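You operate a simulated robot arm through the tools that you are given. There is no shell and no other tool. Be economical: measure what you need, move in short steps, check, and stop when the job is done.

You are at the controls of a simulated robot arm. One attempt, no reset.

JOB
Crack the brown cube in the press, then let the load off.
Fine: guard and mint valve shut before pumping; valve open at the end, guard still shut.
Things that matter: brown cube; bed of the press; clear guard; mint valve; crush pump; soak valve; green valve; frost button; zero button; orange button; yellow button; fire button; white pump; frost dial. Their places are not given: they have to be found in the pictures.

The check looks at the end state, three seconds after you hand in, the way a careful person would. Anything else that was tipped, shoved, dropped, spilled or broken makes it a failure.

ROBOT AND FRAMES
A 7-joint arm with a two-finger parallel gripper, fixed in place. Base frame: the origin is at the foot of the arm, x ahead of it, y to its left, z up; the work surface is at about z = 0. Lengths are in cm, angles in rad, forces in N, time in s.
With the tool pointing down near the work surface it reaches from about 22 to 58 cm from the base axis. Its first joint turns from -1.152 to 1.152 rad. Payload 2.5 kg.
The tool frame sits at the grasp point between the pads (the TCP): z along the fingers, y along the line on which they close. The tips reach 2.3 cm beyond it. Largest opening 9.4 cm; finger width 3.8, thickness 1; the body of the gripper, 5.4 by 9.6 cm, starts 3.9 cm behind the TCP.
Orientation is that of the tool frame in the base frame, as a unit quaternion [x, y, z, w]. With the fingers straight down and closing along the base's y, the tool's x points along the base's -x, its y along +y and its z along -z.

CONTROLS
- The arm moves only by the tool jog_arm. Its arguments are lists of equal length, an entry for each row: "slide": the shift along the tool's x, y, z in units of 30 mm (1.0 is 30 mm), a list of three; "dr": the turn, a rotation vector about the tool's x, y, z in units of 6 degrees (1.0 is 6 degrees), a list of three. In form: {"slide": [[dx, dy, dz], ...], "dr": [[ax, ay, az], ...]}. A call has 1 to 8 rows; each row shifts and turns the commanded pose from where the row before left it, along the tool's axes as they then stand. "fingers" is the finger opening in cm, from 0 to 9.4, set as the call begins (left out, the last holds). A call with a number of a shift or a turn outside -1 to 1 is refused whole. Each row takes 0.2 s and may step no farther than 5 cm and 0.15 rad from the row before; otherwise, or with a gripper value out of range, the whole call is refused. A pose out of reach is approached as far as the arm can. The call stops where the force on the tool passes 40 N (or 10 N more than at its start, if that is more) or the arm is blocked; 0.2 s more then pass. Each finger travels about 10.8 cm/s and halts on what it meets, pressing with about 30 N; the grip force reading is that of the motor and also rises with nothing between the fingers. The clock runs only during rows and for 0.2 s after the last one: add rows that do not move to give the fingers time. It gives the time, the measured TCP pose, the force on the tool (base axes), the opening and the grip force at its end, in the units of the frame above (readings bear some noise).
- Cameras (640 x 400 px; columns grow to the right, rows downward): "scene" is fixed at [8.2, -39.3, 55.22]; the picture's right is [1.00, -0.06, 0.00], its down [-0.03, -0.59, -0.81] and it looks along [0.05, 0.81, -0.59] (base axes); focal length 250 px, centre (320, 200). "wrist" rides on the gripper at [-3.9, 0, -4.4] in the tool frame; the picture's right is [0.00, -1.00, 0.00], its down [0.97, 0.00, -0.24] and it looks along [0.24, 0.00, 0.97] (tool axes); focal length 218 px, centre (320, 200).
- snapshot(camera): a new picture of that camera. No time passes.
- locate(camera, pixels): for up to 12 pixels [column, row] of the newest picture of that camera ("zoom" is the newest enlarged one), the place [x, y, z] in the base frame of the surface seen there, good to about 0.2 cm, but the place of the scene camera against the robot may be out by one fixed shift of up to 1.8 cm in any direction. No time passes.
- inspect(camera, box): a new picture of the part [left, top, right, bottom] of that camera's present view, enlarged. No time passes.
- hand_in(): hands the job in; it is judged then, once.

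Go step by step. Measure first, check grasps and placings, and put right what went wrong. The budget is 80 turns and 54 pictures, counting those below and the enlarged ones. Unless the task says otherwise, let go and move clear before handing in, and close with one line.

The tools are called after "Emit:" as name(argument=value, ...) on one line, values as JSON. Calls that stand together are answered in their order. jog_arm: Moves the arm, as the interface text tells. Its arguments: {"type":"object","properties":{"slide":{"type":"array","items":{"type":"array","items":{"type":"number"}}},"dr":{"type":"array","items":{"type":"array","items":{"type":"number"}}},"fingers":{"type":"number"}},"required":["slide","dr"]} The other tools are called the same way: snapshot (camera) takes a picture; locate (camera, pixels) gives the place of the surface under pixels of a picture; inspect (camera, box) takes an enlarged picture of a part of a camera's view; hand_in () hands the job in.

At the start:

```text
time: 0.0
ee_pos: [36.81, 0.09, 35.34]
orientation: [0.0, 1.0, 0.0, 0.0]
ft_force: [0.2, -0.1, 0.4]
width: 9.4
finger_force: 0.0
```

scene: 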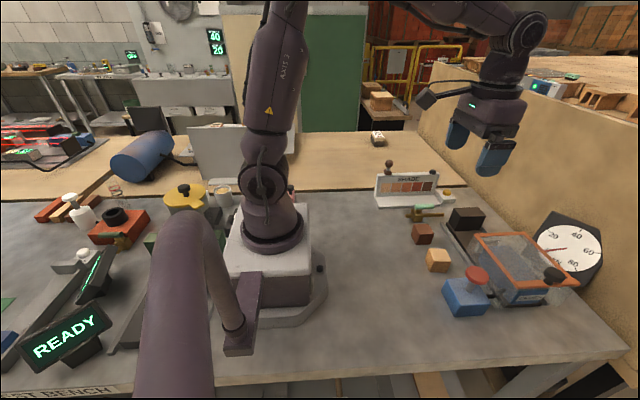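
wrist: 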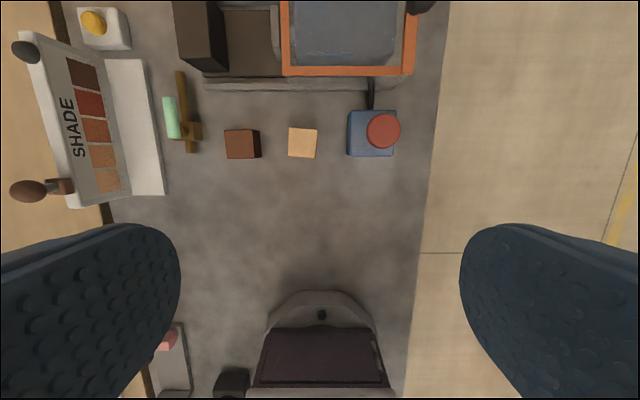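

The wrist view shows the brown cube near (242,144), a mint valve near (180,120), a red button on a blue box (383,130) and the press at the top. I'll enlarge the press area in both views.

Emit:
inspect(camera="scene", box=[370, 150, 630, 330])

Emit:
inspect(camera="wrist", box=[0, 0, 450, 220])

Emit:
locate(camera="wrist", pixels=[[240, 146], [302, 144], [383, 130], [170, 117], [183, 80], [192, 132], [200, 30], [248, 40], [348, 30], [350, 70], [425, 5], [93, 22]])

```text
2.22 times, centred on (500, 240) of scene
```

zoom: 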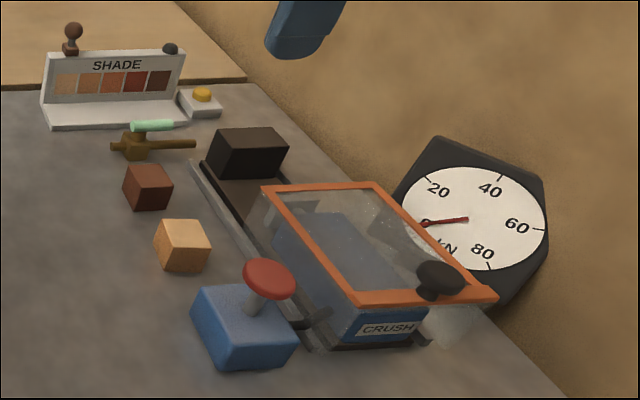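

```text
1.42 times, centred on (225, 110) of wrist
```

zoom: 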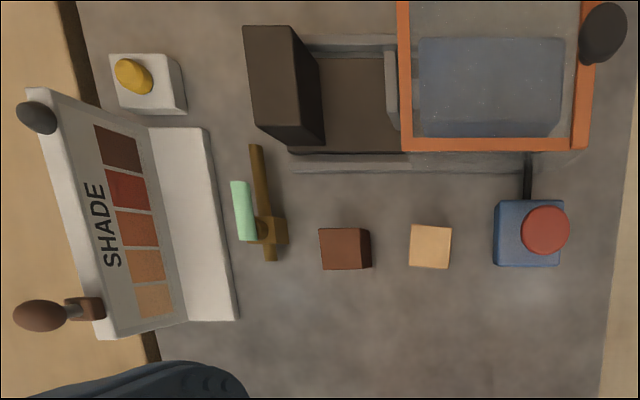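

```text
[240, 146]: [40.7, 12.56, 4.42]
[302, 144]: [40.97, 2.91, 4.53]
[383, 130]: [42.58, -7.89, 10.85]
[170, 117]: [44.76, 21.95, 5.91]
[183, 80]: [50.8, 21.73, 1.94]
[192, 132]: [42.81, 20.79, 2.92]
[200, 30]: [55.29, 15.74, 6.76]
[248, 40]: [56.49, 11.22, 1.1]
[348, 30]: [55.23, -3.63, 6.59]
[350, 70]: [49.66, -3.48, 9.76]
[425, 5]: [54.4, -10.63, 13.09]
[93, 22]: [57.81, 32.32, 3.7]
```

The press lies along y: dark anvil at y≈16, bed at y≈11, ram under the orange-framed guard with its knob at (54,-10.6,13). I'll move the wrist camera over it for a better look.

Emit:
jog_arm(slide=[[-1, 0.7, 0], [-1, 0.7, 0], [-1, 0.7, 0]], dr=[[0, 0, 0], [0, 0, 0], [0, 0, 0]])

Emit:
snapshot(camera="wrist")

```text
time: 0.8
ee_pos: [45.77, 6.5, 35.4]
orientation: [0.0, 1.0, 0.0, 0.001]
ft_force: [-0.7, -1.0, 0.6]
width: 9.41
finger_force: 0.1
```

```text
49 pictures are left
```

wrist: 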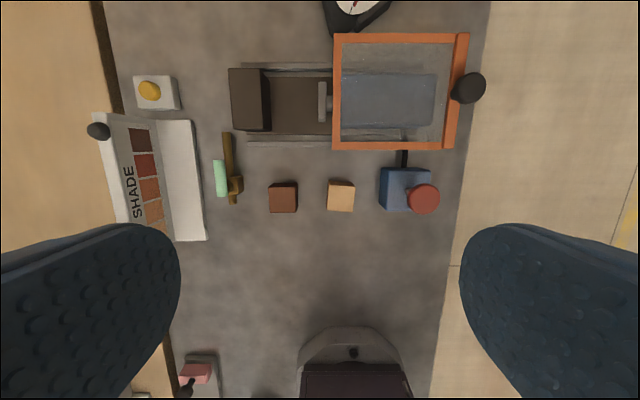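

Emit:
inspect(camera="wrist", box=[200, 20, 500, 220])

Emit:
locate(camera="wrist", pixels=[[283, 194], [341, 192], [423, 198], [220, 178], [250, 85], [290, 100], [322, 100], [296, 72], [296, 136], [400, 42], [398, 145], [470, 87]])

Emit:
locate(camera="wrist", pixels=[[271, 100], [337, 95], [463, 95], [228, 140], [236, 186], [232, 200], [217, 163], [224, 194], [390, 175], [258, 75], [258, 125], [310, 100]])

```text
2.00 times, centred on (350, 120) of wrist
```

zoom: 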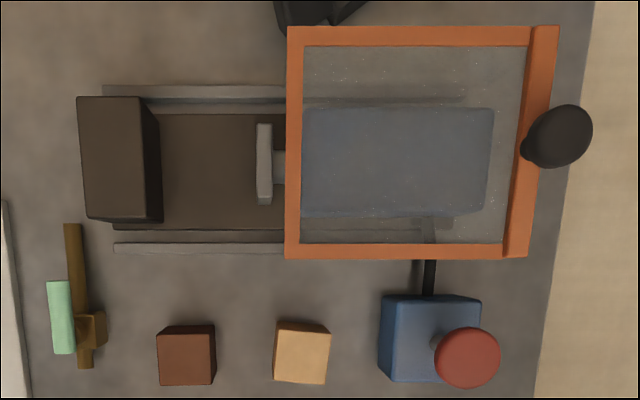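

```text
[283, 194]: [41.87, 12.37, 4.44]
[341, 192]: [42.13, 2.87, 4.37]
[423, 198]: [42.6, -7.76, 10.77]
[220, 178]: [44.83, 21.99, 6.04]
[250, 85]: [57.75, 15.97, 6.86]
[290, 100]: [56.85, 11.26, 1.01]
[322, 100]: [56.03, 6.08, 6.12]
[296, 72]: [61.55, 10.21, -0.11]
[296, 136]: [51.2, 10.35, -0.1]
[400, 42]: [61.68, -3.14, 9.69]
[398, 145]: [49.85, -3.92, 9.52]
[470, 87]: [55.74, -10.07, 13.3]
```

```text
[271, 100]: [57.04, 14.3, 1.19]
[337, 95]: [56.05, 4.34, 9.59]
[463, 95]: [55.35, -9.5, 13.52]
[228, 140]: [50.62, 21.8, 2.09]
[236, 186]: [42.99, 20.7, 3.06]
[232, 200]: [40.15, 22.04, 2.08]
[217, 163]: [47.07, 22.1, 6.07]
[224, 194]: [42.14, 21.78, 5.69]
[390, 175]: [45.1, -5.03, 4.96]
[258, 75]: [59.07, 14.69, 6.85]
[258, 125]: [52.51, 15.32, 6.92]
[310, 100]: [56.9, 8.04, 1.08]
```

The press runs along y: anvil face at y≈14, ram plate at y≈7, bed centred near (56,10.5). The mint handle lies along its pipe, so I take that valve as open. I'll turn the gripper 90° so it closes along x, while descending.

Emit:
jog_arm(slide=[[0, 0, 0.4], [0, 0, 0.4], [0, 0, 0.4], [0, 0, 0.4], [0, 0, 0.4], [0, 0, 0.4], [0, 0, 0.4], [0, 0, 0.4]], dr=[[0, 0, -1], [0, 0, -1], [0, 0, -1], [0, 0, -1], [0, 0, -1], [0, 0, -1], [0, 0, -1], [0, 0, -1]])

Emit:
jog_arm(slide=[[0, 0, 0.2], [0, 0, 0.2], [0, 0, 0.2], [0, 0, 0.2], [0, 0, 0.2], [0, 0, 0.2], [0, 0, 0.2]], dr=[[0, 0, -1], [0, 0, -1], [0, 0, -1], [0, 0, -1], [0, 0, -1], [0, 0, -1], [0, 0, -1]])

Emit:
snapshot(camera="wrist")

```text
time: 2.6
ee_pos: [45.73, 6.44, 25.85]
orientation: [-0.407, 0.913, 0.001, 0.0]
ft_force: [0.9, 0.8, 0.2]
width: 9.39
finger_force: 0.0
```

```text
time: 4.2
ee_pos: [45.72, 6.39, 21.45]
orientation: [0.708, -0.706, 0.0, 0.0]
ft_force: [0.7, -0.8, 0.4]
width: 9.4
finger_force: 0.1
```

```text
47 pictures are left
```

wrist: 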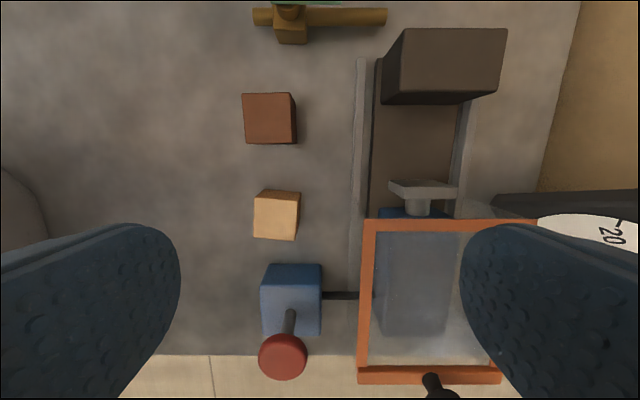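

Picture right is now +x and up is +y. The brown cube's top spans about (243–291, 93–143), so I'll locate its edges along with the anvil, plate and bed.

Emit:
locate(camera="wrist", pixels=[[246, 118], [288, 118], [268, 97], [268, 139], [268, 118], [445, 92], [440, 102], [420, 150], [424, 185], [424, 180], [377, 140], [458, 130]])

Emit:
inspect(camera="wrist", box=[230, 0, 530, 200])

```text
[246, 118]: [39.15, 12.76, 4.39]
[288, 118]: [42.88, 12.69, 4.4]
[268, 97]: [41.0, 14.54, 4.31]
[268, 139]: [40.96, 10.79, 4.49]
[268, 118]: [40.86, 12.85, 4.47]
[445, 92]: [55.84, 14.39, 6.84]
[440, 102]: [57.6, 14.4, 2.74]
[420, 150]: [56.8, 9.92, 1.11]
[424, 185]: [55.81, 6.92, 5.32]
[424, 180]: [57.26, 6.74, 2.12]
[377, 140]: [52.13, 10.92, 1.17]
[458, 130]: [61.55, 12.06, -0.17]
```

```text
2.00 times, centred on (380, 100) of wrist
```

zoom: 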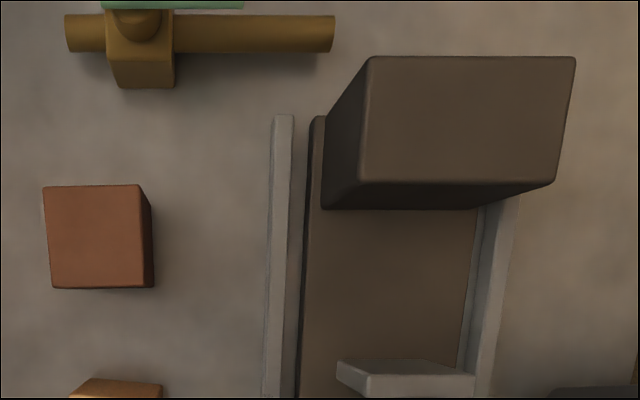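

The brown cube's centre is (41.0, 12.7) with its top at 4.4. I'll move over it and come part of the way down.

Emit:
jog_arm(slide=[[-0.7, 0.524, 0], [-0.7, 0.524, 0], [-0.7, 0.524, 0], [0, 0, 0.9], [0, 0, 0.9], [0, 0, 0.9], [0, 0, 0.9]], dr=[[0, 0, 0], [0, 0, 0], [0, 0, 0], [0, 0, 0], [0, 0, 0], [0, 0, 0], [0, 0, 0]])

Emit:
snapshot(camera="wrist")

```text
time: 5.8
ee_pos: [41.13, 12.85, 10.55]
orientation: [-0.707, 0.707, 0.0, 0.0]
ft_force: [0.5, -0.1, 0.5]
width: 9.43
finger_force: 0.0
```

```text
45 pictures are left
```

wrist: 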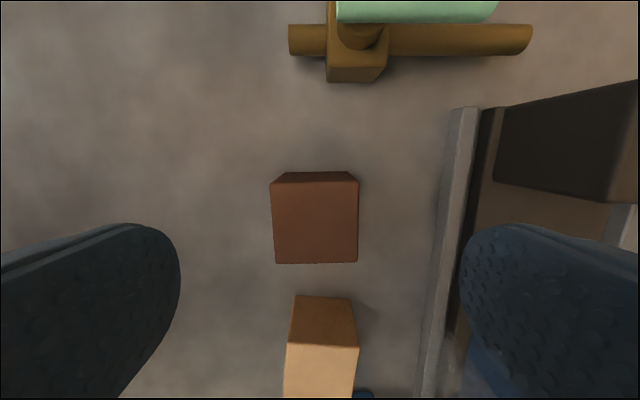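

The cube sits centred between the fingers at column ~315. I'll descend to z≈3.1.

Emit:
jog_arm(slide=[[0, 0, 0.82], [0, 0, 0.82], [0, 0.04, 0.82]], dr=[[0, 0, 0], [0, 0, 0], [0, 0, 0]])

Emit:
jog_arm(slide=[[0, 0, 0], [0, 0, 0], [0, 0, 0]], dr=[[0, 0, 0], [0, 0, 0], [0, 0, 0]], fingers=3)

```text
time: 6.6
ee_pos: [40.87, 12.79, 3.33]
orientation: [0.708, -0.707, 0.0, 0.0]
ft_force: [0.4, 0.3, 0.6]
width: 9.4
finger_force: 0.0
```

```text
time: 7.4
ee_pos: [40.88, 12.76, 3.45]
orientation: [-0.707, 0.707, 0.0, 0.0]
ft_force: [0.2, -0.2, 0.5]
width: 4.49
finger_force: 29.8
```

The cube is gripped at width 4.49. I'll lift it and carry it over the bed.

Emit:
jog_arm(slide=[[0, 0, -1], [0, 0, -1], [0, 0, -1]], dr=[[0, 0, 0], [0, 0, 0], [0, 0, 0]])

Emit:
jog_arm(slide=[[0.098, -0.839, 0], [0.098, -0.839, 0], [0.098, -0.839, 0], [0.098, -0.839, 0], [0.098, -0.839, 0], [0.098, -0.839, 0]], dr=[[0, 0, 0], [0, 0, 0], [0, 0, 0], [0, 0, 0], [0, 0, 0], [0, 0, 0]])

Emit:
snapshot(camera="wrist")

Emit:
snapshot(camera="scene")

```text
time: 8.2
ee_pos: [40.84, 12.88, 12.36]
orientation: [0.707, -0.707, -0.001, 0.0]
ft_force: [-0.3, 0.8, -1.3]
width: 4.47
finger_force: 30.1
```

```text
time: 9.6
ee_pos: [56.19, 11.11, 12.32]
orientation: [-0.707, 0.707, 0.001, -0.001]
ft_force: [0.2, 0.2, -1.1]
width: 4.45
finger_force: 30.0
```

```text
44 pictures are left
```

wrist: 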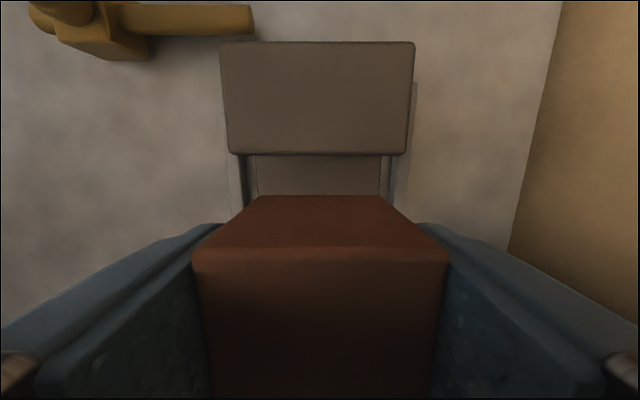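

```text
43 pictures are left
```

scene: 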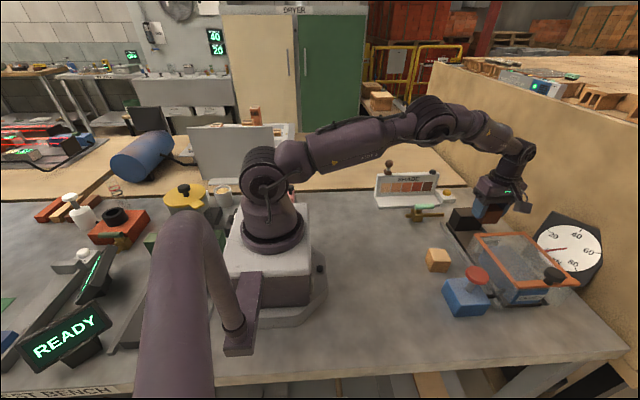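

The cube is in line with the anvil. I'll lower it 7.6 cm towards the bed, slowing at the end.

Emit:
jog_arm(slide=[[0, 0, 0.8], [0, 0, 0.8], [0, 0, 0.6], [0, 0, 0.2], [0, 0, 0.12]], dr=[[0, 0, 0], [0, 0, 0], [0, 0, 0], [0, 0, 0], [0, 0, 0]])

```text
time: 10.8
ee_pos: [56.11, 10.96, 4.76]
orientation: [0.707, -0.707, 0.0, 0.0]
ft_force: [0.4, -0.3, -1.1]
width: 4.48
finger_force: 30.1
```

Emit:
jog_arm(slide=[[0, 0, 0.05], [0, 0, 0.04]], dr=[[0, 0, 0], [0, 0, 0]])

```text
time: 11.4
ee_pos: [56.13, 11.05, 4.56]
orientation: [0.707, -0.707, 0.0, 0.0]
ft_force: [-1.8, -1.7, 5.2]
width: 4.48
finger_force: 29.8
```

A 5 N upward force shows the cube is resting on the bed. I'll release and rise.

Emit:
jog_arm(slide=[[0, 0, 0], [0, 0, 0], [0, 0, -0.5], [0, 0, -1], [0, 0, -1], [0, 0, -1]], dr=[[0, 0, 0], [0, 0, 0], [0, 0, 0], [0, 0, 0], [0, 0, 0], [0, 0, 0]], fingers=6.5)

Emit:
snapshot(camera="wrist")

```text
time: 12.8
ee_pos: [56.14, 10.96, 14.97]
orientation: [-0.707, 0.707, 0.0, 0.001]
ft_force: [0.1, -0.4, 0.8]
width: 6.48
finger_force: 0.1
```

```text
42 pictures are left
```

wrist: 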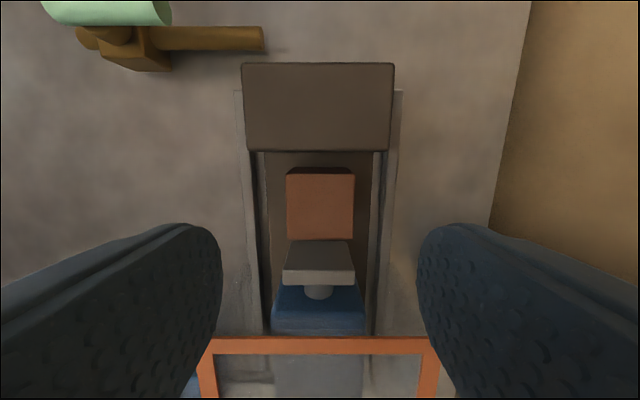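

The cube is upright on the bed between plate and anvil. Next I'll view the guard knob from above.

Emit:
jog_arm(slide=[[0, 0, -1], [0, 0, -1], [0.8, 0, -1], [1, 0, 0], [1, 0, 0], [1, 0, 0], [1, 0, 0], [1, 0, 0]], dr=[[0, 0, 0], [0, 0, 0], [0, 0, 0], [0, 0, 0], [0, 0, 0], [0, 0, 0], [0, 0, 0], [0, 0, 0]])

Emit:
snapshot(camera="wrist")

Emit:
inspect(camera="scene", box=[420, 190, 620, 330])

```text
time: 14.6
ee_pos: [56.05, -6.62, 24.01]
orientation: [0.707, -0.707, 0.0, 0.0]
ft_force: [0.2, -0.3, 0.0]
width: 6.49
finger_force: 0.1
```

```text
41 pictures are left
```

wrist: 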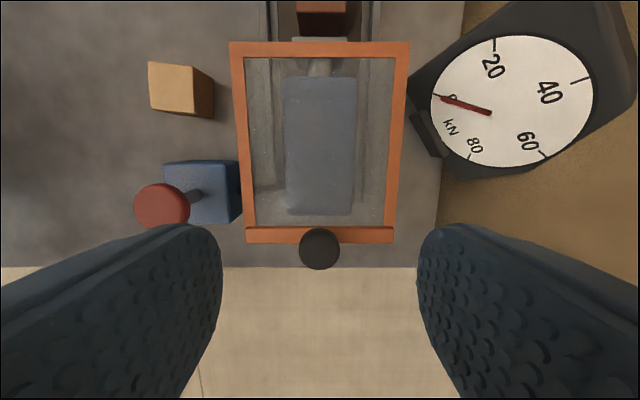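

```text
2.86 times, centred on (520, 260) of scene
```

zoom: 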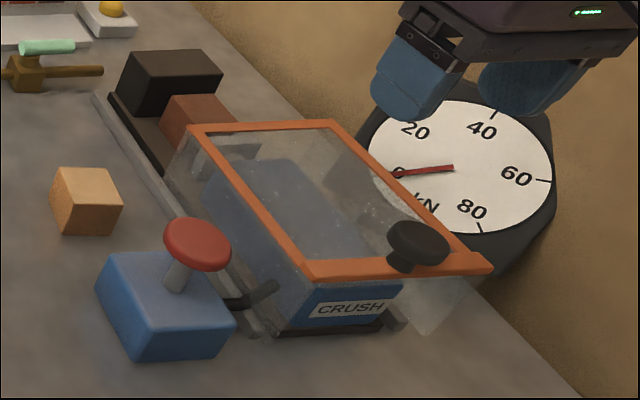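

The knob sits at (320,248) on the guard's end strip, and the side panels ride on the rails, so the guard slides along y. I'll locate the knob and frame.

Emit:
locate(camera="wrist", pixels=[[320, 248], [306, 248], [334, 248], [320, 232], [320, 263], [270, 236], [370, 236], [240, 130], [397, 130], [320, 48], [163, 205], [320, 222]])

```text
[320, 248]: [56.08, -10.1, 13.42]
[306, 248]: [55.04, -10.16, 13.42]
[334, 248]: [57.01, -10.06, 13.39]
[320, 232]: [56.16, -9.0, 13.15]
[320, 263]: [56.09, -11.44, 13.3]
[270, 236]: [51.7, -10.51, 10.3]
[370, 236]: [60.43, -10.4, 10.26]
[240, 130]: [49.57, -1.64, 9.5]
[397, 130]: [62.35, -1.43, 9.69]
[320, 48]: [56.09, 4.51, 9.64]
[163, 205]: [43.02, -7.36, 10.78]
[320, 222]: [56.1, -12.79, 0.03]
```

The knob is centred at (56.1,-10.2) with its top at 13.4 and the strip top at 10.3. I'll straddle it at TCP z≈13.0 and grip lightly.

Emit:
jog_arm(slide=[[0.6, 0, 0.4], [0.6, 0, 0.6], [0, 0, 0.8], [0, 0, 0.8], [0, 0, 0.6], [0, 0, 0.4]], dr=[[0, 0, 0], [0, 0, 0], [0, 0, 0], [0, 0, 0], [0, 0, 0], [0, 0, 0]])

Emit:
jog_arm(slide=[[0, 0, 0], [0, 0, 0], [0, 0, 0]], dr=[[0, 0, 0], [0, 0, 0], [0, 0, 0]], fingers=2)

Emit:
inspect(camera="scene", box=[420, 190, 620, 330])

```text
time: 16.0
ee_pos: [55.97, -9.92, 13.17]
orientation: [0.707, -0.707, 0.0, 0.0]
ft_force: [0.0, -0.5, 0.1]
width: 6.51
finger_force: 0.2
```

```text
time: 16.8
ee_pos: [55.96, -10.06, 13.07]
orientation: [-0.707, 0.707, 0.0, 0.0]
ft_force: [-2.9, 0.6, 0.0]
width: 3.09
finger_force: 44.5
```

```text
2.86 times, centred on (520, 260) of scene
```

zoom: 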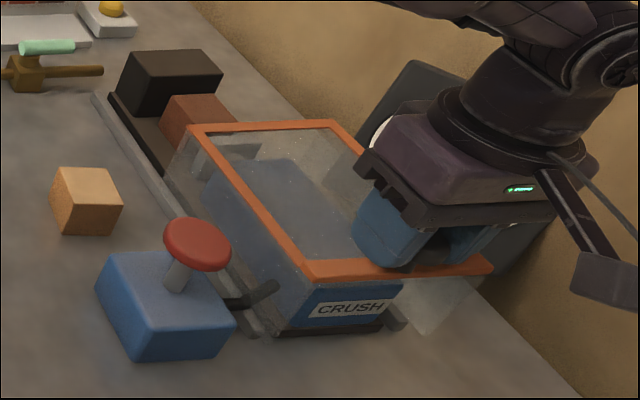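

The knob is gripped at width 3.1. I'll slide the guard towards +y in gentle steps.

Emit:
jog_arm(slide=[[-0.2, 0, 0], [-0.4, 0, 0], [-0.4, 0, 0], [-0.4, 0, 0], [-0.4, 0, 0], [-0.4, 0, 0]], dr=[[0, 0, 0], [0, 0, 0], [0, 0, 0], [0, 0, 0], [0, 0, 0], [0, 0, 0]])

Emit:
inspect(camera="scene", box=[420, 190, 620, 330])

```text
time: 18.2
ee_pos: [55.9, -3.18, 13.15]
orientation: [0.707, -0.707, 0.0, 0.0]
ft_force: [-11.8, -0.7, 2.8]
width: 3.09
finger_force: 44.7
```

```text
2.86 times, centred on (520, 260) of scene
```

zoom: 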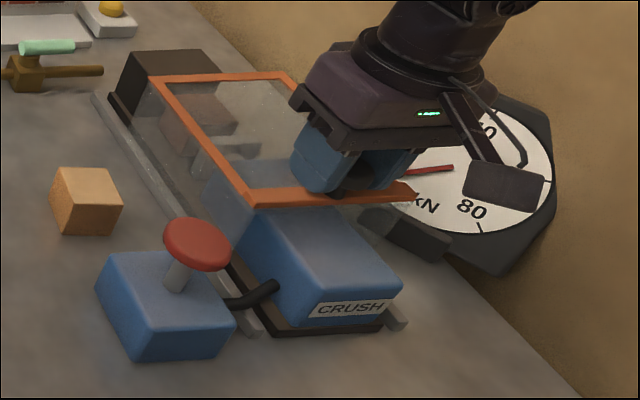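

The guard slides well. I'll continue towards its end stop, shifting slightly in +x to ease the 12 N side load.

Emit:
jog_arm(slide=[[-0.2, -0.04, 0], [-0.3, 0, 0], [-0.3, 0, 0], [-0.3, 0, 0], [-0.3, 0, 0]], dr=[[0, 0, 0], [0, 0, 0], [0, 0, 0], [0, 0, 0], [0, 0, 0]])

Emit:
inspect(camera="scene", box=[420, 190, 620, 330])

```text
time: 19.4
ee_pos: [55.91, 0.77, 13.24]
orientation: [0.707, -0.707, -0.004, 0.003]
ft_force: [-33.2, -0.6, 16.2]
width: 3.11
finger_force: 45.5
```

```text
2.86 times, centred on (520, 260) of scene
```

zoom: 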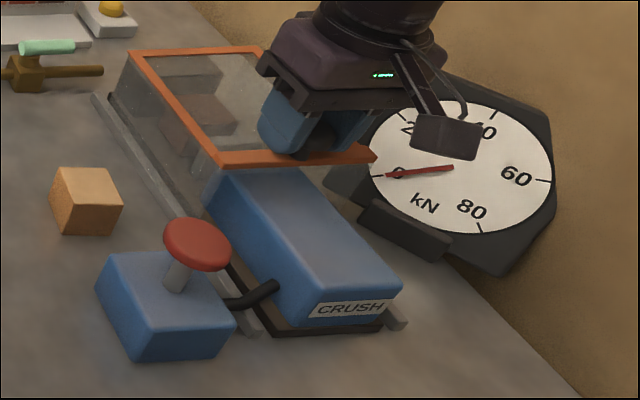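

The side load grew to -33 N in x, so my shift went the wrong way. I'll move back in -x to relieve it and nudge on towards the end stop.

Emit:
jog_arm(slide=[[0, 0.06, -0.02], [0, 0.04, 0], [-0.1, 0, 0], [-0.1, 0, 0]], dr=[[0, 0, 0], [0, 0, 0], [0, 0, 0], [0, 0, 0]])

```text
time: 20.4
ee_pos: [56.06, 1.35, 13.15]
orientation: [-0.707, 0.707, -0.002, 0.002]
ft_force: [17.5, 0.1, -17.7]
width: 3.09
finger_force: 44.5
```

Emit:
jog_arm(slide=[[0, -0.03, 0.01], [-0.15, 0, 0], [-0.2, 0, 0], [-0.2, 0, 0]], dr=[[0, 0, 0], [0, 0, 0], [0, 0, 0], [0, 0, 0]])

Emit:
inspect(camera="scene", box=[420, 170, 620, 310])

```text
time: 21.4
ee_pos: [55.94, 3.08, 13.19]
orientation: [-0.707, 0.707, -0.001, 0.0]
ft_force: [12.7, -0.8, -13.7]
width: 3.1
finger_force: 44.9
```

```text
2.86 times, centred on (520, 240) of scene
```

zoom: 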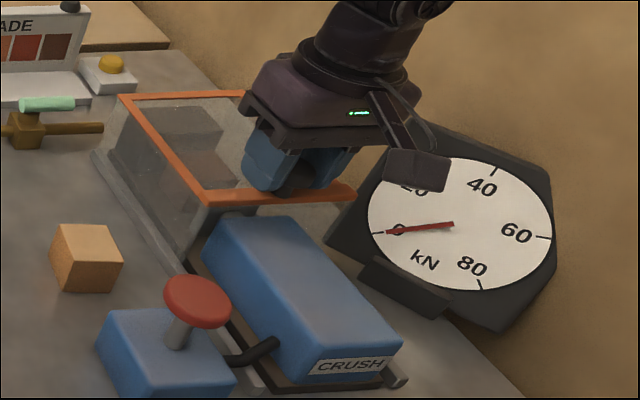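

The guard now covers the gap and anvil, with no stop felt yet (fy ≈ 0). I'll nudge on gently.

Emit:
jog_arm(slide=[[-0.1, -0.02, 0.01], [-0.1, 0, 0], [-0.1, 0, 0], [-0.1, 0, 0]], dr=[[0, 0, 0], [0, 0, 0], [0, 0, 0], [0, 0, 0]])

```text
time: 22.4
ee_pos: [56.01, 4.31, 13.23]
orientation: [-0.707, 0.707, 0.001, -0.001]
ft_force: [-5.7, -0.9, -4.0]
width: 3.1
finger_force: 44.8
```

Emit:
inspect(camera="scene", box=[420, 170, 620, 310])

Emit:
snapshot(camera="wrist")

```text
2.86 times, centred on (520, 240) of scene
```

zoom: 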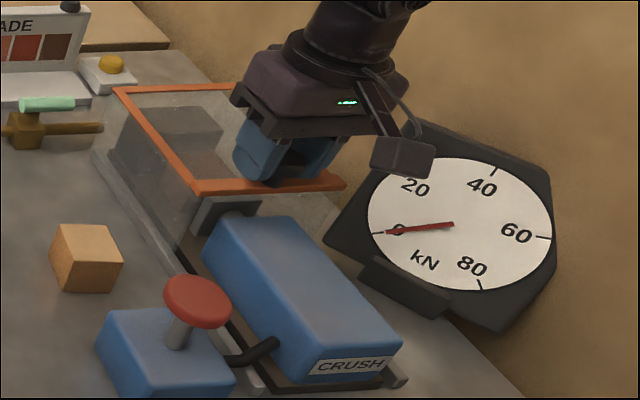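

```text
34 pictures are left
```

wrist: 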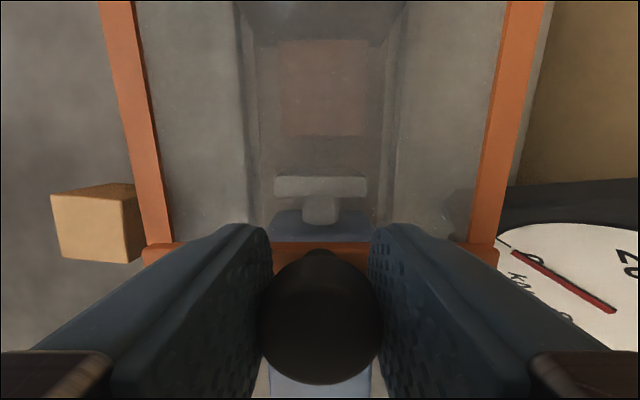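

The guard covers the ram plate, cube and anvil. I'll push a little more to see whether a stop is near.

Emit:
jog_arm(slide=[[-0.08, 0, 0.01], [-0.08, 0, 0], [-0.08, 0, 0], [0, 0, 0]], dr=[[0, 0, 0], [0, 0, 0], [0, 0, 0], [0, 0, 0]])

```text
time: 23.4
ee_pos: [55.97, 4.94, 13.16]
orientation: [-0.706, 0.708, 0.001, -0.002]
ft_force: [-20.8, -12.2, 11.8]
width: 3.1
finger_force: 45.2
```

fy has reached -12 N, so a stop is beginning to bite. One more nudge to confirm, easing the x load as well.

Emit:
jog_arm(slide=[[-0.04, 0.03, -0.01], [-0.04, 0, 0], [0, 0, 0]], dr=[[0, 0, 0], [0, 0, 0], [0, 0, 0]])

```text
time: 24.2
ee_pos: [55.96, 4.83, 13.13]
orientation: [-0.706, 0.708, -0.001, -0.001]
ft_force: [-11.6, -23.3, 8.6]
width: 3.11
finger_force: 44.7
```

The guard is firmly at its end stop. I'll relax the push, open the fingers and rise.

Emit:
jog_arm(slide=[[0.08, 0, 0], [0, 0, 0]], dr=[[0, 0, 0], [0, 0, 0]])

Emit:
jog_arm(slide=[[0, 0, 0], [0, 0, 0], [0, 0, -0.4], [0, 0, -1], [0, 0, -1], [0, 0, -1], [0, 0, -0.6]], dr=[[0, 0, 0], [0, 0, 0], [0, 0, 0], [0, 0, 0], [0, 0, 0], [0, 0, 0], [0, 0, 0]], fingers=6.5)

Emit:
snapshot(camera="wrist")

```text
time: 24.8
ee_pos: [56.0, 4.86, 13.11]
orientation: [-0.707, 0.707, -0.002, -0.002]
ft_force: [-10.4, -16.4, 8.7]
width: 3.09
finger_force: 44.6
```

```text
time: 26.4
ee_pos: [55.93, 4.97, 25.32]
orientation: [-0.707, 0.707, 0.0, 0.0]
ft_force: [0.0, -0.1, -0.4]
width: 6.5
finger_force: 0.1
```

```text
33 pictures are left
```

wrist: 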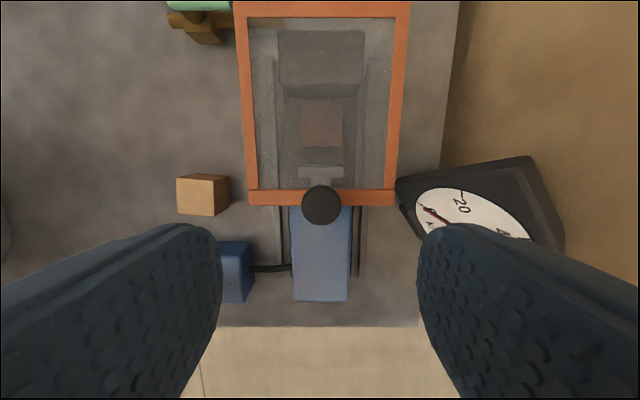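

The guard is shut, so on to the mint valve. I'll move over it to look.

Emit:
jog_arm(slide=[[-0.87, 0.8, 0], [-0.87, 0.8, 0], [-0.87, 0.8, 0], [-0.87, 0.8, 0], [-0.87, 0.8, 0]], dr=[[0, 0, 0], [0, 0, 0], [0, 0, 0], [0, 0, 0], [0, 0, 0]])

Emit:
inspect(camera="wrist", box=[160, 0, 480, 200])

Emit:
inspect(camera="scene", box=[370, 160, 490, 250])

```text
time: 27.6
ee_pos: [43.99, 18.09, 25.12]
orientation: [0.708, -0.707, 0.0, 0.001]
ft_force: [-0.9, 0.3, 0.2]
width: 6.48
finger_force: 0.1
```

```text
2.00 times, centred on (320, 100) of wrist
```

zoom: 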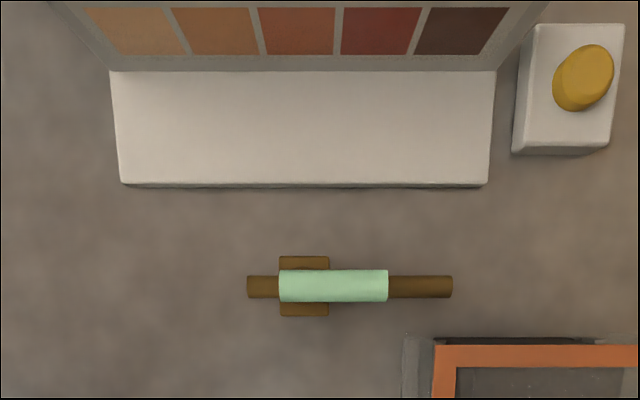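

```text
4.44 times, centred on (430, 205) of scene
```

zoom: 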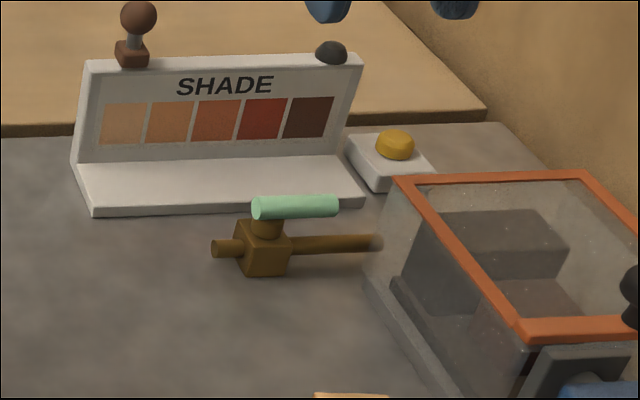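

The mint handle runs from its pivot at the brass body along the pipe in +x, so the valve is open. I'll locate it exactly.

Emit:
snapshot(camera="wrist")

Emit:
locate(camera="wrist", pixels=[[302, 143], [312, 143], [340, 143], [352, 143], [330, 137], [330, 149], [312, 155], [312, 130], [312, 92], [375, 175], [345, 92]])

```text
30 pictures are left
```

wrist: 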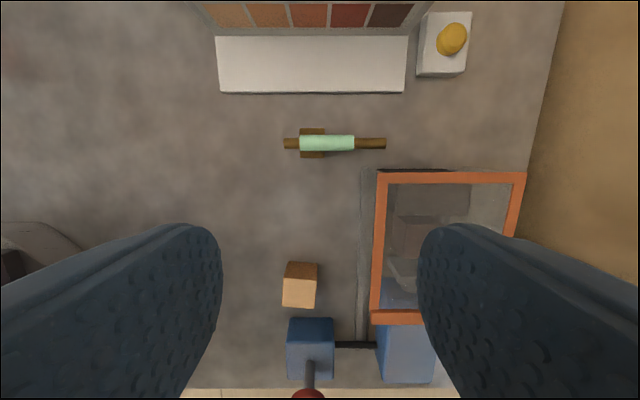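

```text
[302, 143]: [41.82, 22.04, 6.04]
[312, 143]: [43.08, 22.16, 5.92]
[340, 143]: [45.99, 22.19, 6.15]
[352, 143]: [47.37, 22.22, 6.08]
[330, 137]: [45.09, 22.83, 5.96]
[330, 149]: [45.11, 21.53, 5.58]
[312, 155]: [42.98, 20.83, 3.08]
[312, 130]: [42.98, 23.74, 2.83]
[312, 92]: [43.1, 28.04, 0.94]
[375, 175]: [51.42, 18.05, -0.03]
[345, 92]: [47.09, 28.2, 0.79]
```

The handle spans x 41.8–47.5 at y 22.2, top z 6.1, pivoting at (43.0, 22.2). I'll turn the gripper back so it closes along y and can straddle the handle.

Emit:
jog_arm(slide=[[0, 0, 0], [0, 0, 0], [0, 0, 0], [0, 0, 0], [0, 0, 0], [0, 0, 0], [0, 0, 0], [0, 0, 0]], dr=[[0, 0, 1], [0, 0, 1], [0, 0, 1], [0, 0, 1], [0, 0, 1], [0, 0, 1], [0, 0, 1], [0, 0, 1]], fingers=5)

Emit:
jog_arm(slide=[[0, 0, 0], [0, 0, 0], [0, 0, 0], [0, 0, 0], [0, 0, 0], [0, 0, 0], [0, 0, 0]], dr=[[0, 0, 1], [0, 0, 1], [0, 0, 1], [0, 0, 1], [0, 0, 1], [0, 0, 1], [0, 0, 1]])

Emit:
jog_arm(slide=[[-0.32, 0.68, 0.8], [-0.32, 0.68, 0.8], [0, 0, 0.8], [0, 0, 0.8], [0, 0, 0.8]], dr=[[0, 0, 0], [0, 0, 0], [0, 0, 0], [0, 0, 0], [0, 0, 0]])

Emit:
snapshot(camera="wrist")

```text
time: 29.4
ee_pos: [43.89, 18.15, 25.17]
orientation: [-0.357, 0.934, 0.0, 0.0]
ft_force: [-0.3, 0.1, -0.7]
width: 5.01
finger_force: 0.0
```

```text
time: 31.0
ee_pos: [43.99, 17.95, 25.34]
orientation: [0.002, 1.0, 0.0, 0.001]
ft_force: [0.7, -0.2, -0.5]
width: 4.97
finger_force: 0.1
```

```text
time: 32.2
ee_pos: [45.96, 22.11, 13.06]
orientation: [0.0, 1.0, 0.0, 0.0]
ft_force: [-1.3, -0.2, -0.1]
width: 5.0
finger_force: 0.0
```

```text
29 pictures are left
```

wrist: 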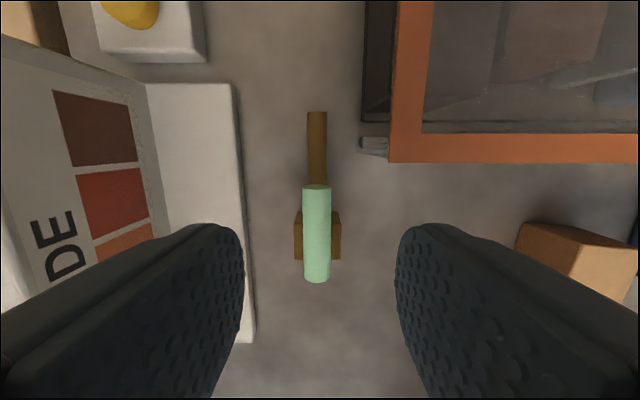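

The handle is centred between the fingers. I'll descend to z≈6.1 and close on it.

Emit:
jog_arm(slide=[[0, 0, 0.8], [0, 0, 0.8], [0, 0.02, 0.7]], dr=[[0, 0, 0], [0, 0, 0], [0, 0, 0]])

Emit:
jog_arm(slide=[[0, 0, 0], [0, 0, 0]], dr=[[0, 0, 0], [0, 0, 0]], fingers=2.0)

Emit:
jog_arm(slide=[[0, -0.15, 0], [0, -0.15, 0]], dr=[[0, 0, 0.3], [0, 0, 0.7]])

```text
time: 33.0
ee_pos: [45.96, 22.17, 6.21]
orientation: [0.001, 1.0, 0.0, 0.0]
ft_force: [0.0, -0.4, 0.1]
width: 5.04
finger_force: 0.1
```

```text
time: 33.6
ee_pos: [45.96, 22.19, 6.27]
orientation: [0.0, 1.0, 0.001, 0.001]
ft_force: [-0.5, 0.7, 0.6]
width: 1.99
finger_force: 0.1
```

```text
time: 34.2
ee_pos: [45.77, 21.56, 6.3]
orientation: [0.051, 0.999, 0.002, 0.0]
ft_force: [1.5, 6.6, 2.6]
width: 2.29
finger_force: 5.0
```

The handle gave about 0.6 cm towards -y with little force, and the gripper turn lags behind it. I'll carry on with the turn and read the force.

Emit:
jog_arm(slide=[[0, 0, 0], [0, -0.05, 0], [0, -0.1, 0]], dr=[[0, 0, 1], [0, 0, 1], [0, 0, 1]])

Emit:
snapshot(camera="wrist")

```text
time: 35.0
ee_pos: [45.7, 20.85, 6.23]
orientation: [0.208, 0.978, -0.001, -0.001]
ft_force: [-0.2, 0.2, -0.5]
width: 2.05
finger_force: 0.1
```

```text
28 pictures are left
```

wrist: 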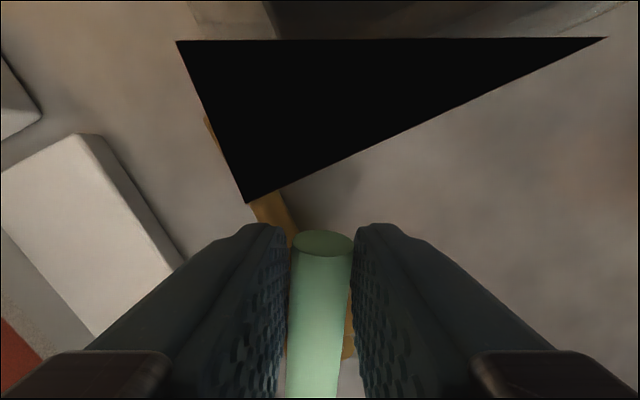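

The handle is turning freely with the gripper, now at about 25°. The black triangle is the guard corner very close to the camera, and further turning moves away from it. Carrying on along the arc.

Emit:
jog_arm(slide=[[0.005, -0.1, 0], [0.005, -0.1, 0], [0.005, -0.1, 0], [0.005, -0.1, 0], [0.005, -0.1, 0], [0.005, -0.1, 0], [0.005, -0.1, 0]], dr=[[0, 0, 1], [0, 0, 1], [0, 0, 1], [0, 0, 1], [0, 0, 1], [0, 0, 1], [0, 0, 1]])

Emit:
snapshot(camera="wrist")

```text
time: 36.6
ee_pos: [44.31, 19.44, 6.25]
orientation: [0.545, 0.838, 0.0, 0.0]
ft_force: [0.8, 0.1, 0.3]
width: 2.01
finger_force: 0.1
```

```text
27 pictures are left
```

wrist: 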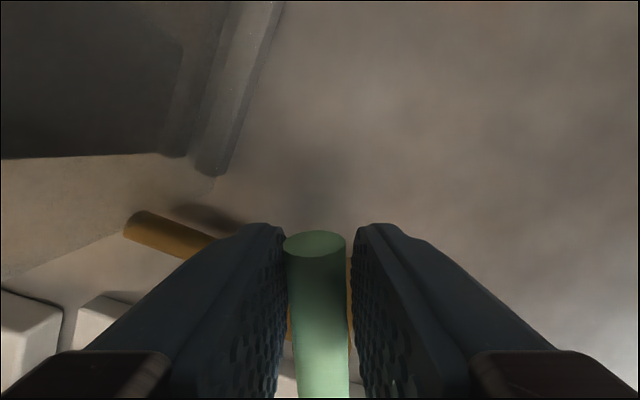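

At 66° and still free. I'll finish to 90° and test for the stop.

Emit:
jog_arm(slide=[[0.005, -0.1, 0], [0.005, -0.1, 0], [0.005, -0.1, 0], [0.005, -0.1, 0], [0, -0.1, 0]], dr=[[0, 0, 1], [0, 0, 1], [0, 0, 1], [0, 0, 1], [0, 0, 0]])

Emit:
snapshot(camera="wrist")

Emit:
inspect(camera="scene", box=[370, 160, 490, 250])

```text
time: 37.8
ee_pos: [43.0, 19.08, 6.38]
orientation: [0.708, 0.706, 0.0, 0.0]
ft_force: [0.5, -0.3, 0.4]
width: 2.01
finger_force: 0.1
```

```text
26 pictures are left
```

wrist: 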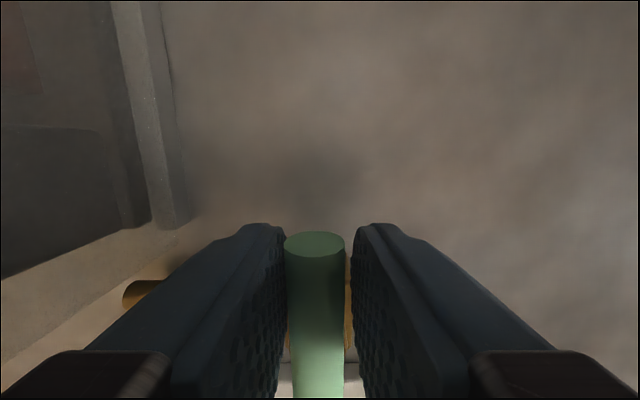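

```text
4.44 times, centred on (430, 205) of scene
```

zoom: 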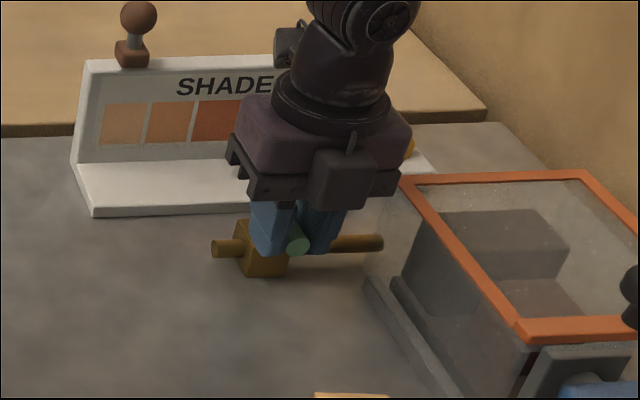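

The handle is square to the pipe. I'll press a bit further in the same direction to seat it at the stop, if there is one.

Emit:
jog_arm(slide=[[0, -0.08, 0], [0, -0.08, 0], [0, 0, 0]], dr=[[0, 0, 0], [0, 0, 0], [0, 0, 0]])

```text
time: 38.6
ee_pos: [42.51, 18.94, 6.4]
orientation: [0.707, 0.707, 0.001, 0.002]
ft_force: [13.9, -0.1, -2.1]
width: 2.61
finger_force: 6.6
```

13.9 N of resistance and the finger pushed open show the handle is at its stop, so the valve is shut. I'll back off, open the fingers and rise.

Emit:
jog_arm(slide=[[0, 0.12, 0], [0, 0, 0]], dr=[[0, 0, 0], [0, 0, 0]])

Emit:
jog_arm(slide=[[0, 0, 0], [0, 0, 0], [0, 0, -0.5], [0, 0, -1], [0, 0, -1], [0, 0, -1], [0, 0, -1], [0, 0, -1]], dr=[[0, 0, 0], [0, 0, 0], [0, 0, 0], [0, 0, 0], [0, 0, 0], [0, 0, 0], [0, 0, 0], [0, 0, 0]], fingers=4)

Emit:
snapshot(camera="scene")

Emit:
snapshot(camera="wrist")

```text
time: 39.2
ee_pos: [42.71, 19.09, 6.42]
orientation: [0.707, 0.707, 0.0, -0.002]
ft_force: [4.8, -0.9, 2.7]
width: 2.23
finger_force: 2.3
```

```text
time: 41.0
ee_pos: [42.73, 18.97, 22.93]
orientation: [0.707, 0.707, -0.001, 0.0]
ft_force: [-0.2, 0.2, -0.4]
width: 3.97
finger_force: 0.1
```

```text
24 pictures are left
```

scene: 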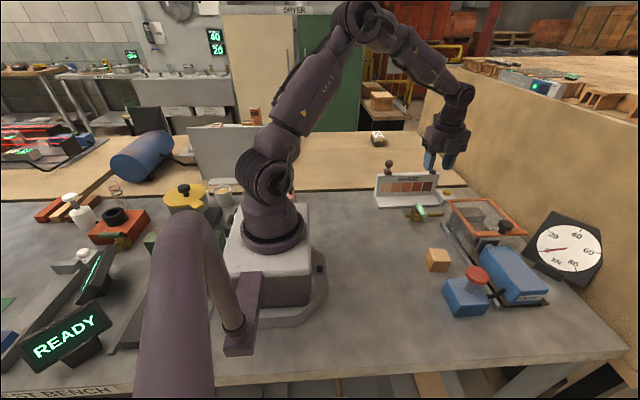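

```text
23 pictures are left
```

wrist: 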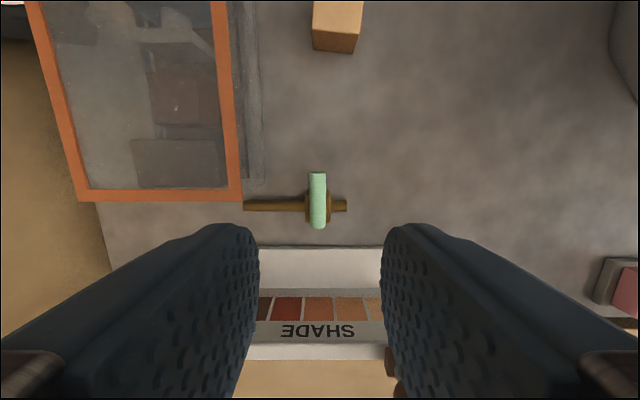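

The handle is now square to the pipe (318,200) and the guard is shut. Next I'll close the fingers and move over the red pump head at about (42.8,-7.6,10.8).

Emit:
jog_arm(slide=[[-1, 0, 0], [-1, 0, 0], [-1, 0, 0], [-1, 0, 0], [-1, 0, 0], [-1, 0, 0], [-1, 0, 0], [-1, 0, 0]], dr=[[0, 0, 0], [0, 0, 0], [0, 0, 0], [0, 0, 0], [0, 0, 0], [0, 0, 0], [0, 0, 0], [0, 0, 0]], fingers=0)

Emit:
jog_arm(slide=[[-0.1, 0, 0], [0, 0, 0]], dr=[[0, 0, 0], [0, 0, 0]])

Emit:
snapshot(camera="wrist")

```text
time: 42.8
ee_pos: [42.74, -4.98, 22.5]
orientation: [0.707, 0.707, 0.0, 0.0]
ft_force: [-0.1, -0.3, -0.2]
width: 0.0
finger_force: 30.1
```

```text
time: 43.4
ee_pos: [42.66, -5.04, 22.75]
orientation: [0.707, 0.707, 0.0, 0.0]
ft_force: [-0.6, 0.1, -0.5]
width: 0.0
finger_force: 29.5
```

```text
22 pictures are left
```

wrist: 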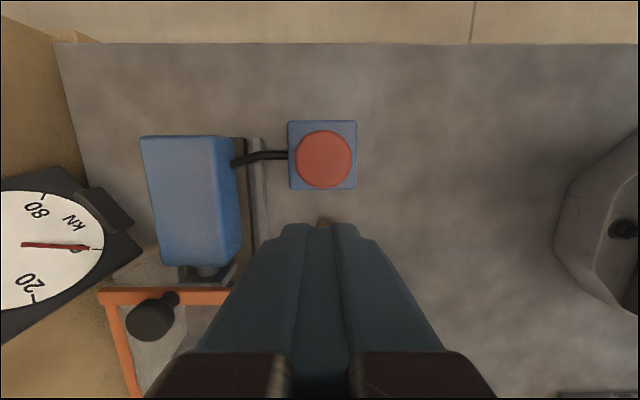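

Emit:
locate(camera="wrist", pixels=[[323, 159], [298, 159], [348, 159], [323, 134], [323, 184]])

```text
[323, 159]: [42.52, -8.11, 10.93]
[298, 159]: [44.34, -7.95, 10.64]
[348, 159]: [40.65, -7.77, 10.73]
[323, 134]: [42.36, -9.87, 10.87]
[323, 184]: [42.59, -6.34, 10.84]
```

The pump head centre is (42.5,-8.05) with its top at 10.9. I'll go over it and come down to just above contact.

Emit:
jog_arm(slide=[[-1, -0.05, 0], [0, 0, 1], [0, 0, 1], [0, 0, 0.9]], dr=[[0, 0, 0], [0, 0, 0], [0, 0, 0], [0, 0, 0]])

Emit:
jog_arm(slide=[[0, 0, 0.2], [0, 0, 0.2], [0, 0, 0.2], [0, 0, 0.2]], dr=[[0, 0, 0], [0, 0, 0], [0, 0, 0], [0, 0, 0]])

Emit:
snapshot(camera="scene")

```text
time: 44.4
ee_pos: [42.46, -8.15, 14.05]
orientation: [0.707, 0.707, 0.0, 0.0]
ft_force: [0.0, 1.0, 0.2]
width: 0.0
finger_force: 29.7
```

```text
time: 45.4
ee_pos: [42.63, -8.21, 11.71]
orientation: [0.707, 0.708, 0.0, -0.001]
ft_force: [-2.4, 0.2, 2.6]
width: 0.0
finger_force: 29.8
```

```text
21 pictures are left
```

scene: 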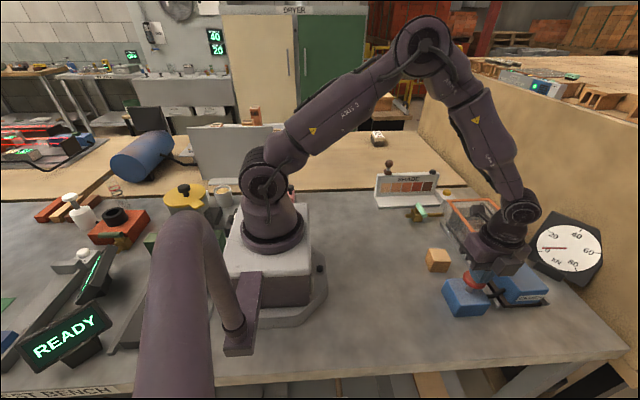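

The head moves easily, down about 1.4 cm at 2.6 N. I'll continue the stroke to the bottom.

Emit:
jog_arm(slide=[[0, 0, 0.2], [0, 0, 0.2], [0, 0, 0.2], [0, 0, 0.2]], dr=[[0, 0, 0], [0, 0, 0], [0, 0, 0], [0, 0, 0]])

Emit:
inspect(camera="scene", box=[420, 190, 620, 330])

```text
time: 46.4
ee_pos: [42.63, -8.24, 9.51]
orientation: [0.707, 0.707, 0.002, 0.0]
ft_force: [-15.8, 3.3, 37.8]
width: 0.0
finger_force: 29.9
```

```text
2.86 times, centred on (520, 260) of scene
```

zoom: 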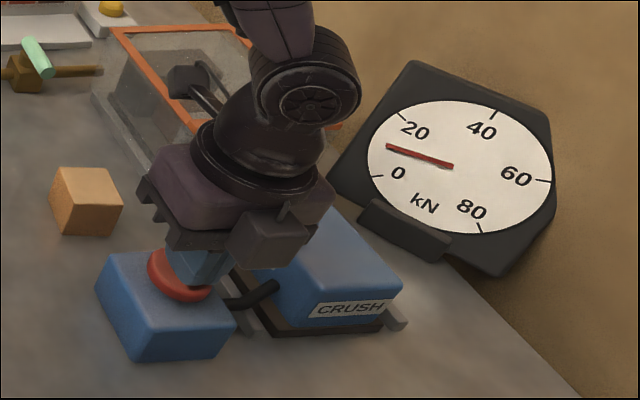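

A full stroke brought the gauge to about 12 kN. I'll raise and pump again.

Emit:
jog_arm(slide=[[0, 0, -0.5], [0, 0, -0.5], [0, 0, -0.4], [0, 0, 0], [0, 0, 0.4], [0, 0, 0.4], [0, 0, 0.4], [0, 0, 0.15]], dr=[[0, 0, 0], [0, 0, 0], [0, 0, 0], [0, 0, 0], [0, 0, 0], [0, 0, 0], [0, 0, 0], [0, 0, 0]])

Emit:
inspect(camera="scene", box=[420, 170, 620, 310])

```text
time: 48.2
ee_pos: [42.52, -8.25, 9.6]
orientation: [0.707, 0.707, 0.001, 0.0]
ft_force: [-4.7, 2.7, 19.8]
width: 0.0
finger_force: 30.0
```

```text
2.86 times, centred on (520, 240) of scene
```

zoom: 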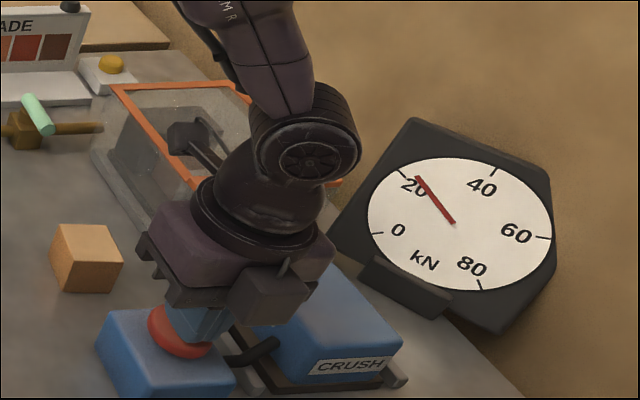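

Now about 23 kN. Another stroke.

Emit:
jog_arm(slide=[[0, 0, -0.5], [0, 0, -0.5], [0, 0, -0.4], [0, 0, 0], [0, 0, 0.4], [0, 0, 0.4], [0, 0, 0.4], [0, 0, 0.2]], dr=[[0, 0, 0], [0, 0, 0], [0, 0, 0], [0, 0, 0], [0, 0, 0], [0, 0, 0], [0, 0, 0], [0, 0, 0]])

Emit:
inspect(camera="scene", box=[420, 170, 620, 310])

```text
time: 50.0
ee_pos: [42.66, -8.2, 9.56]
orientation: [0.707, 0.707, 0.001, 0.0]
ft_force: [-12.1, 3.0, 25.3]
width: 0.01
finger_force: 29.7
```

```text
2.86 times, centred on (520, 240) of scene
```

zoom: 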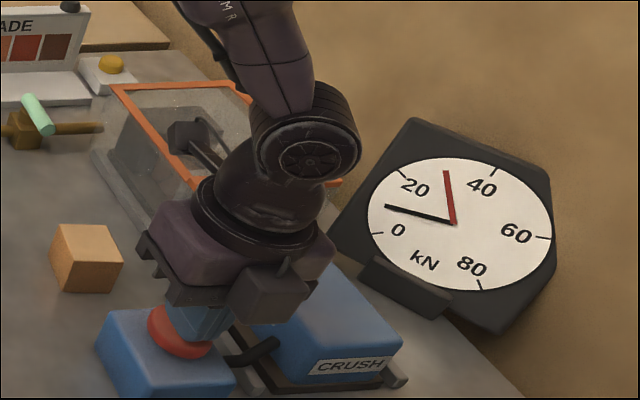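

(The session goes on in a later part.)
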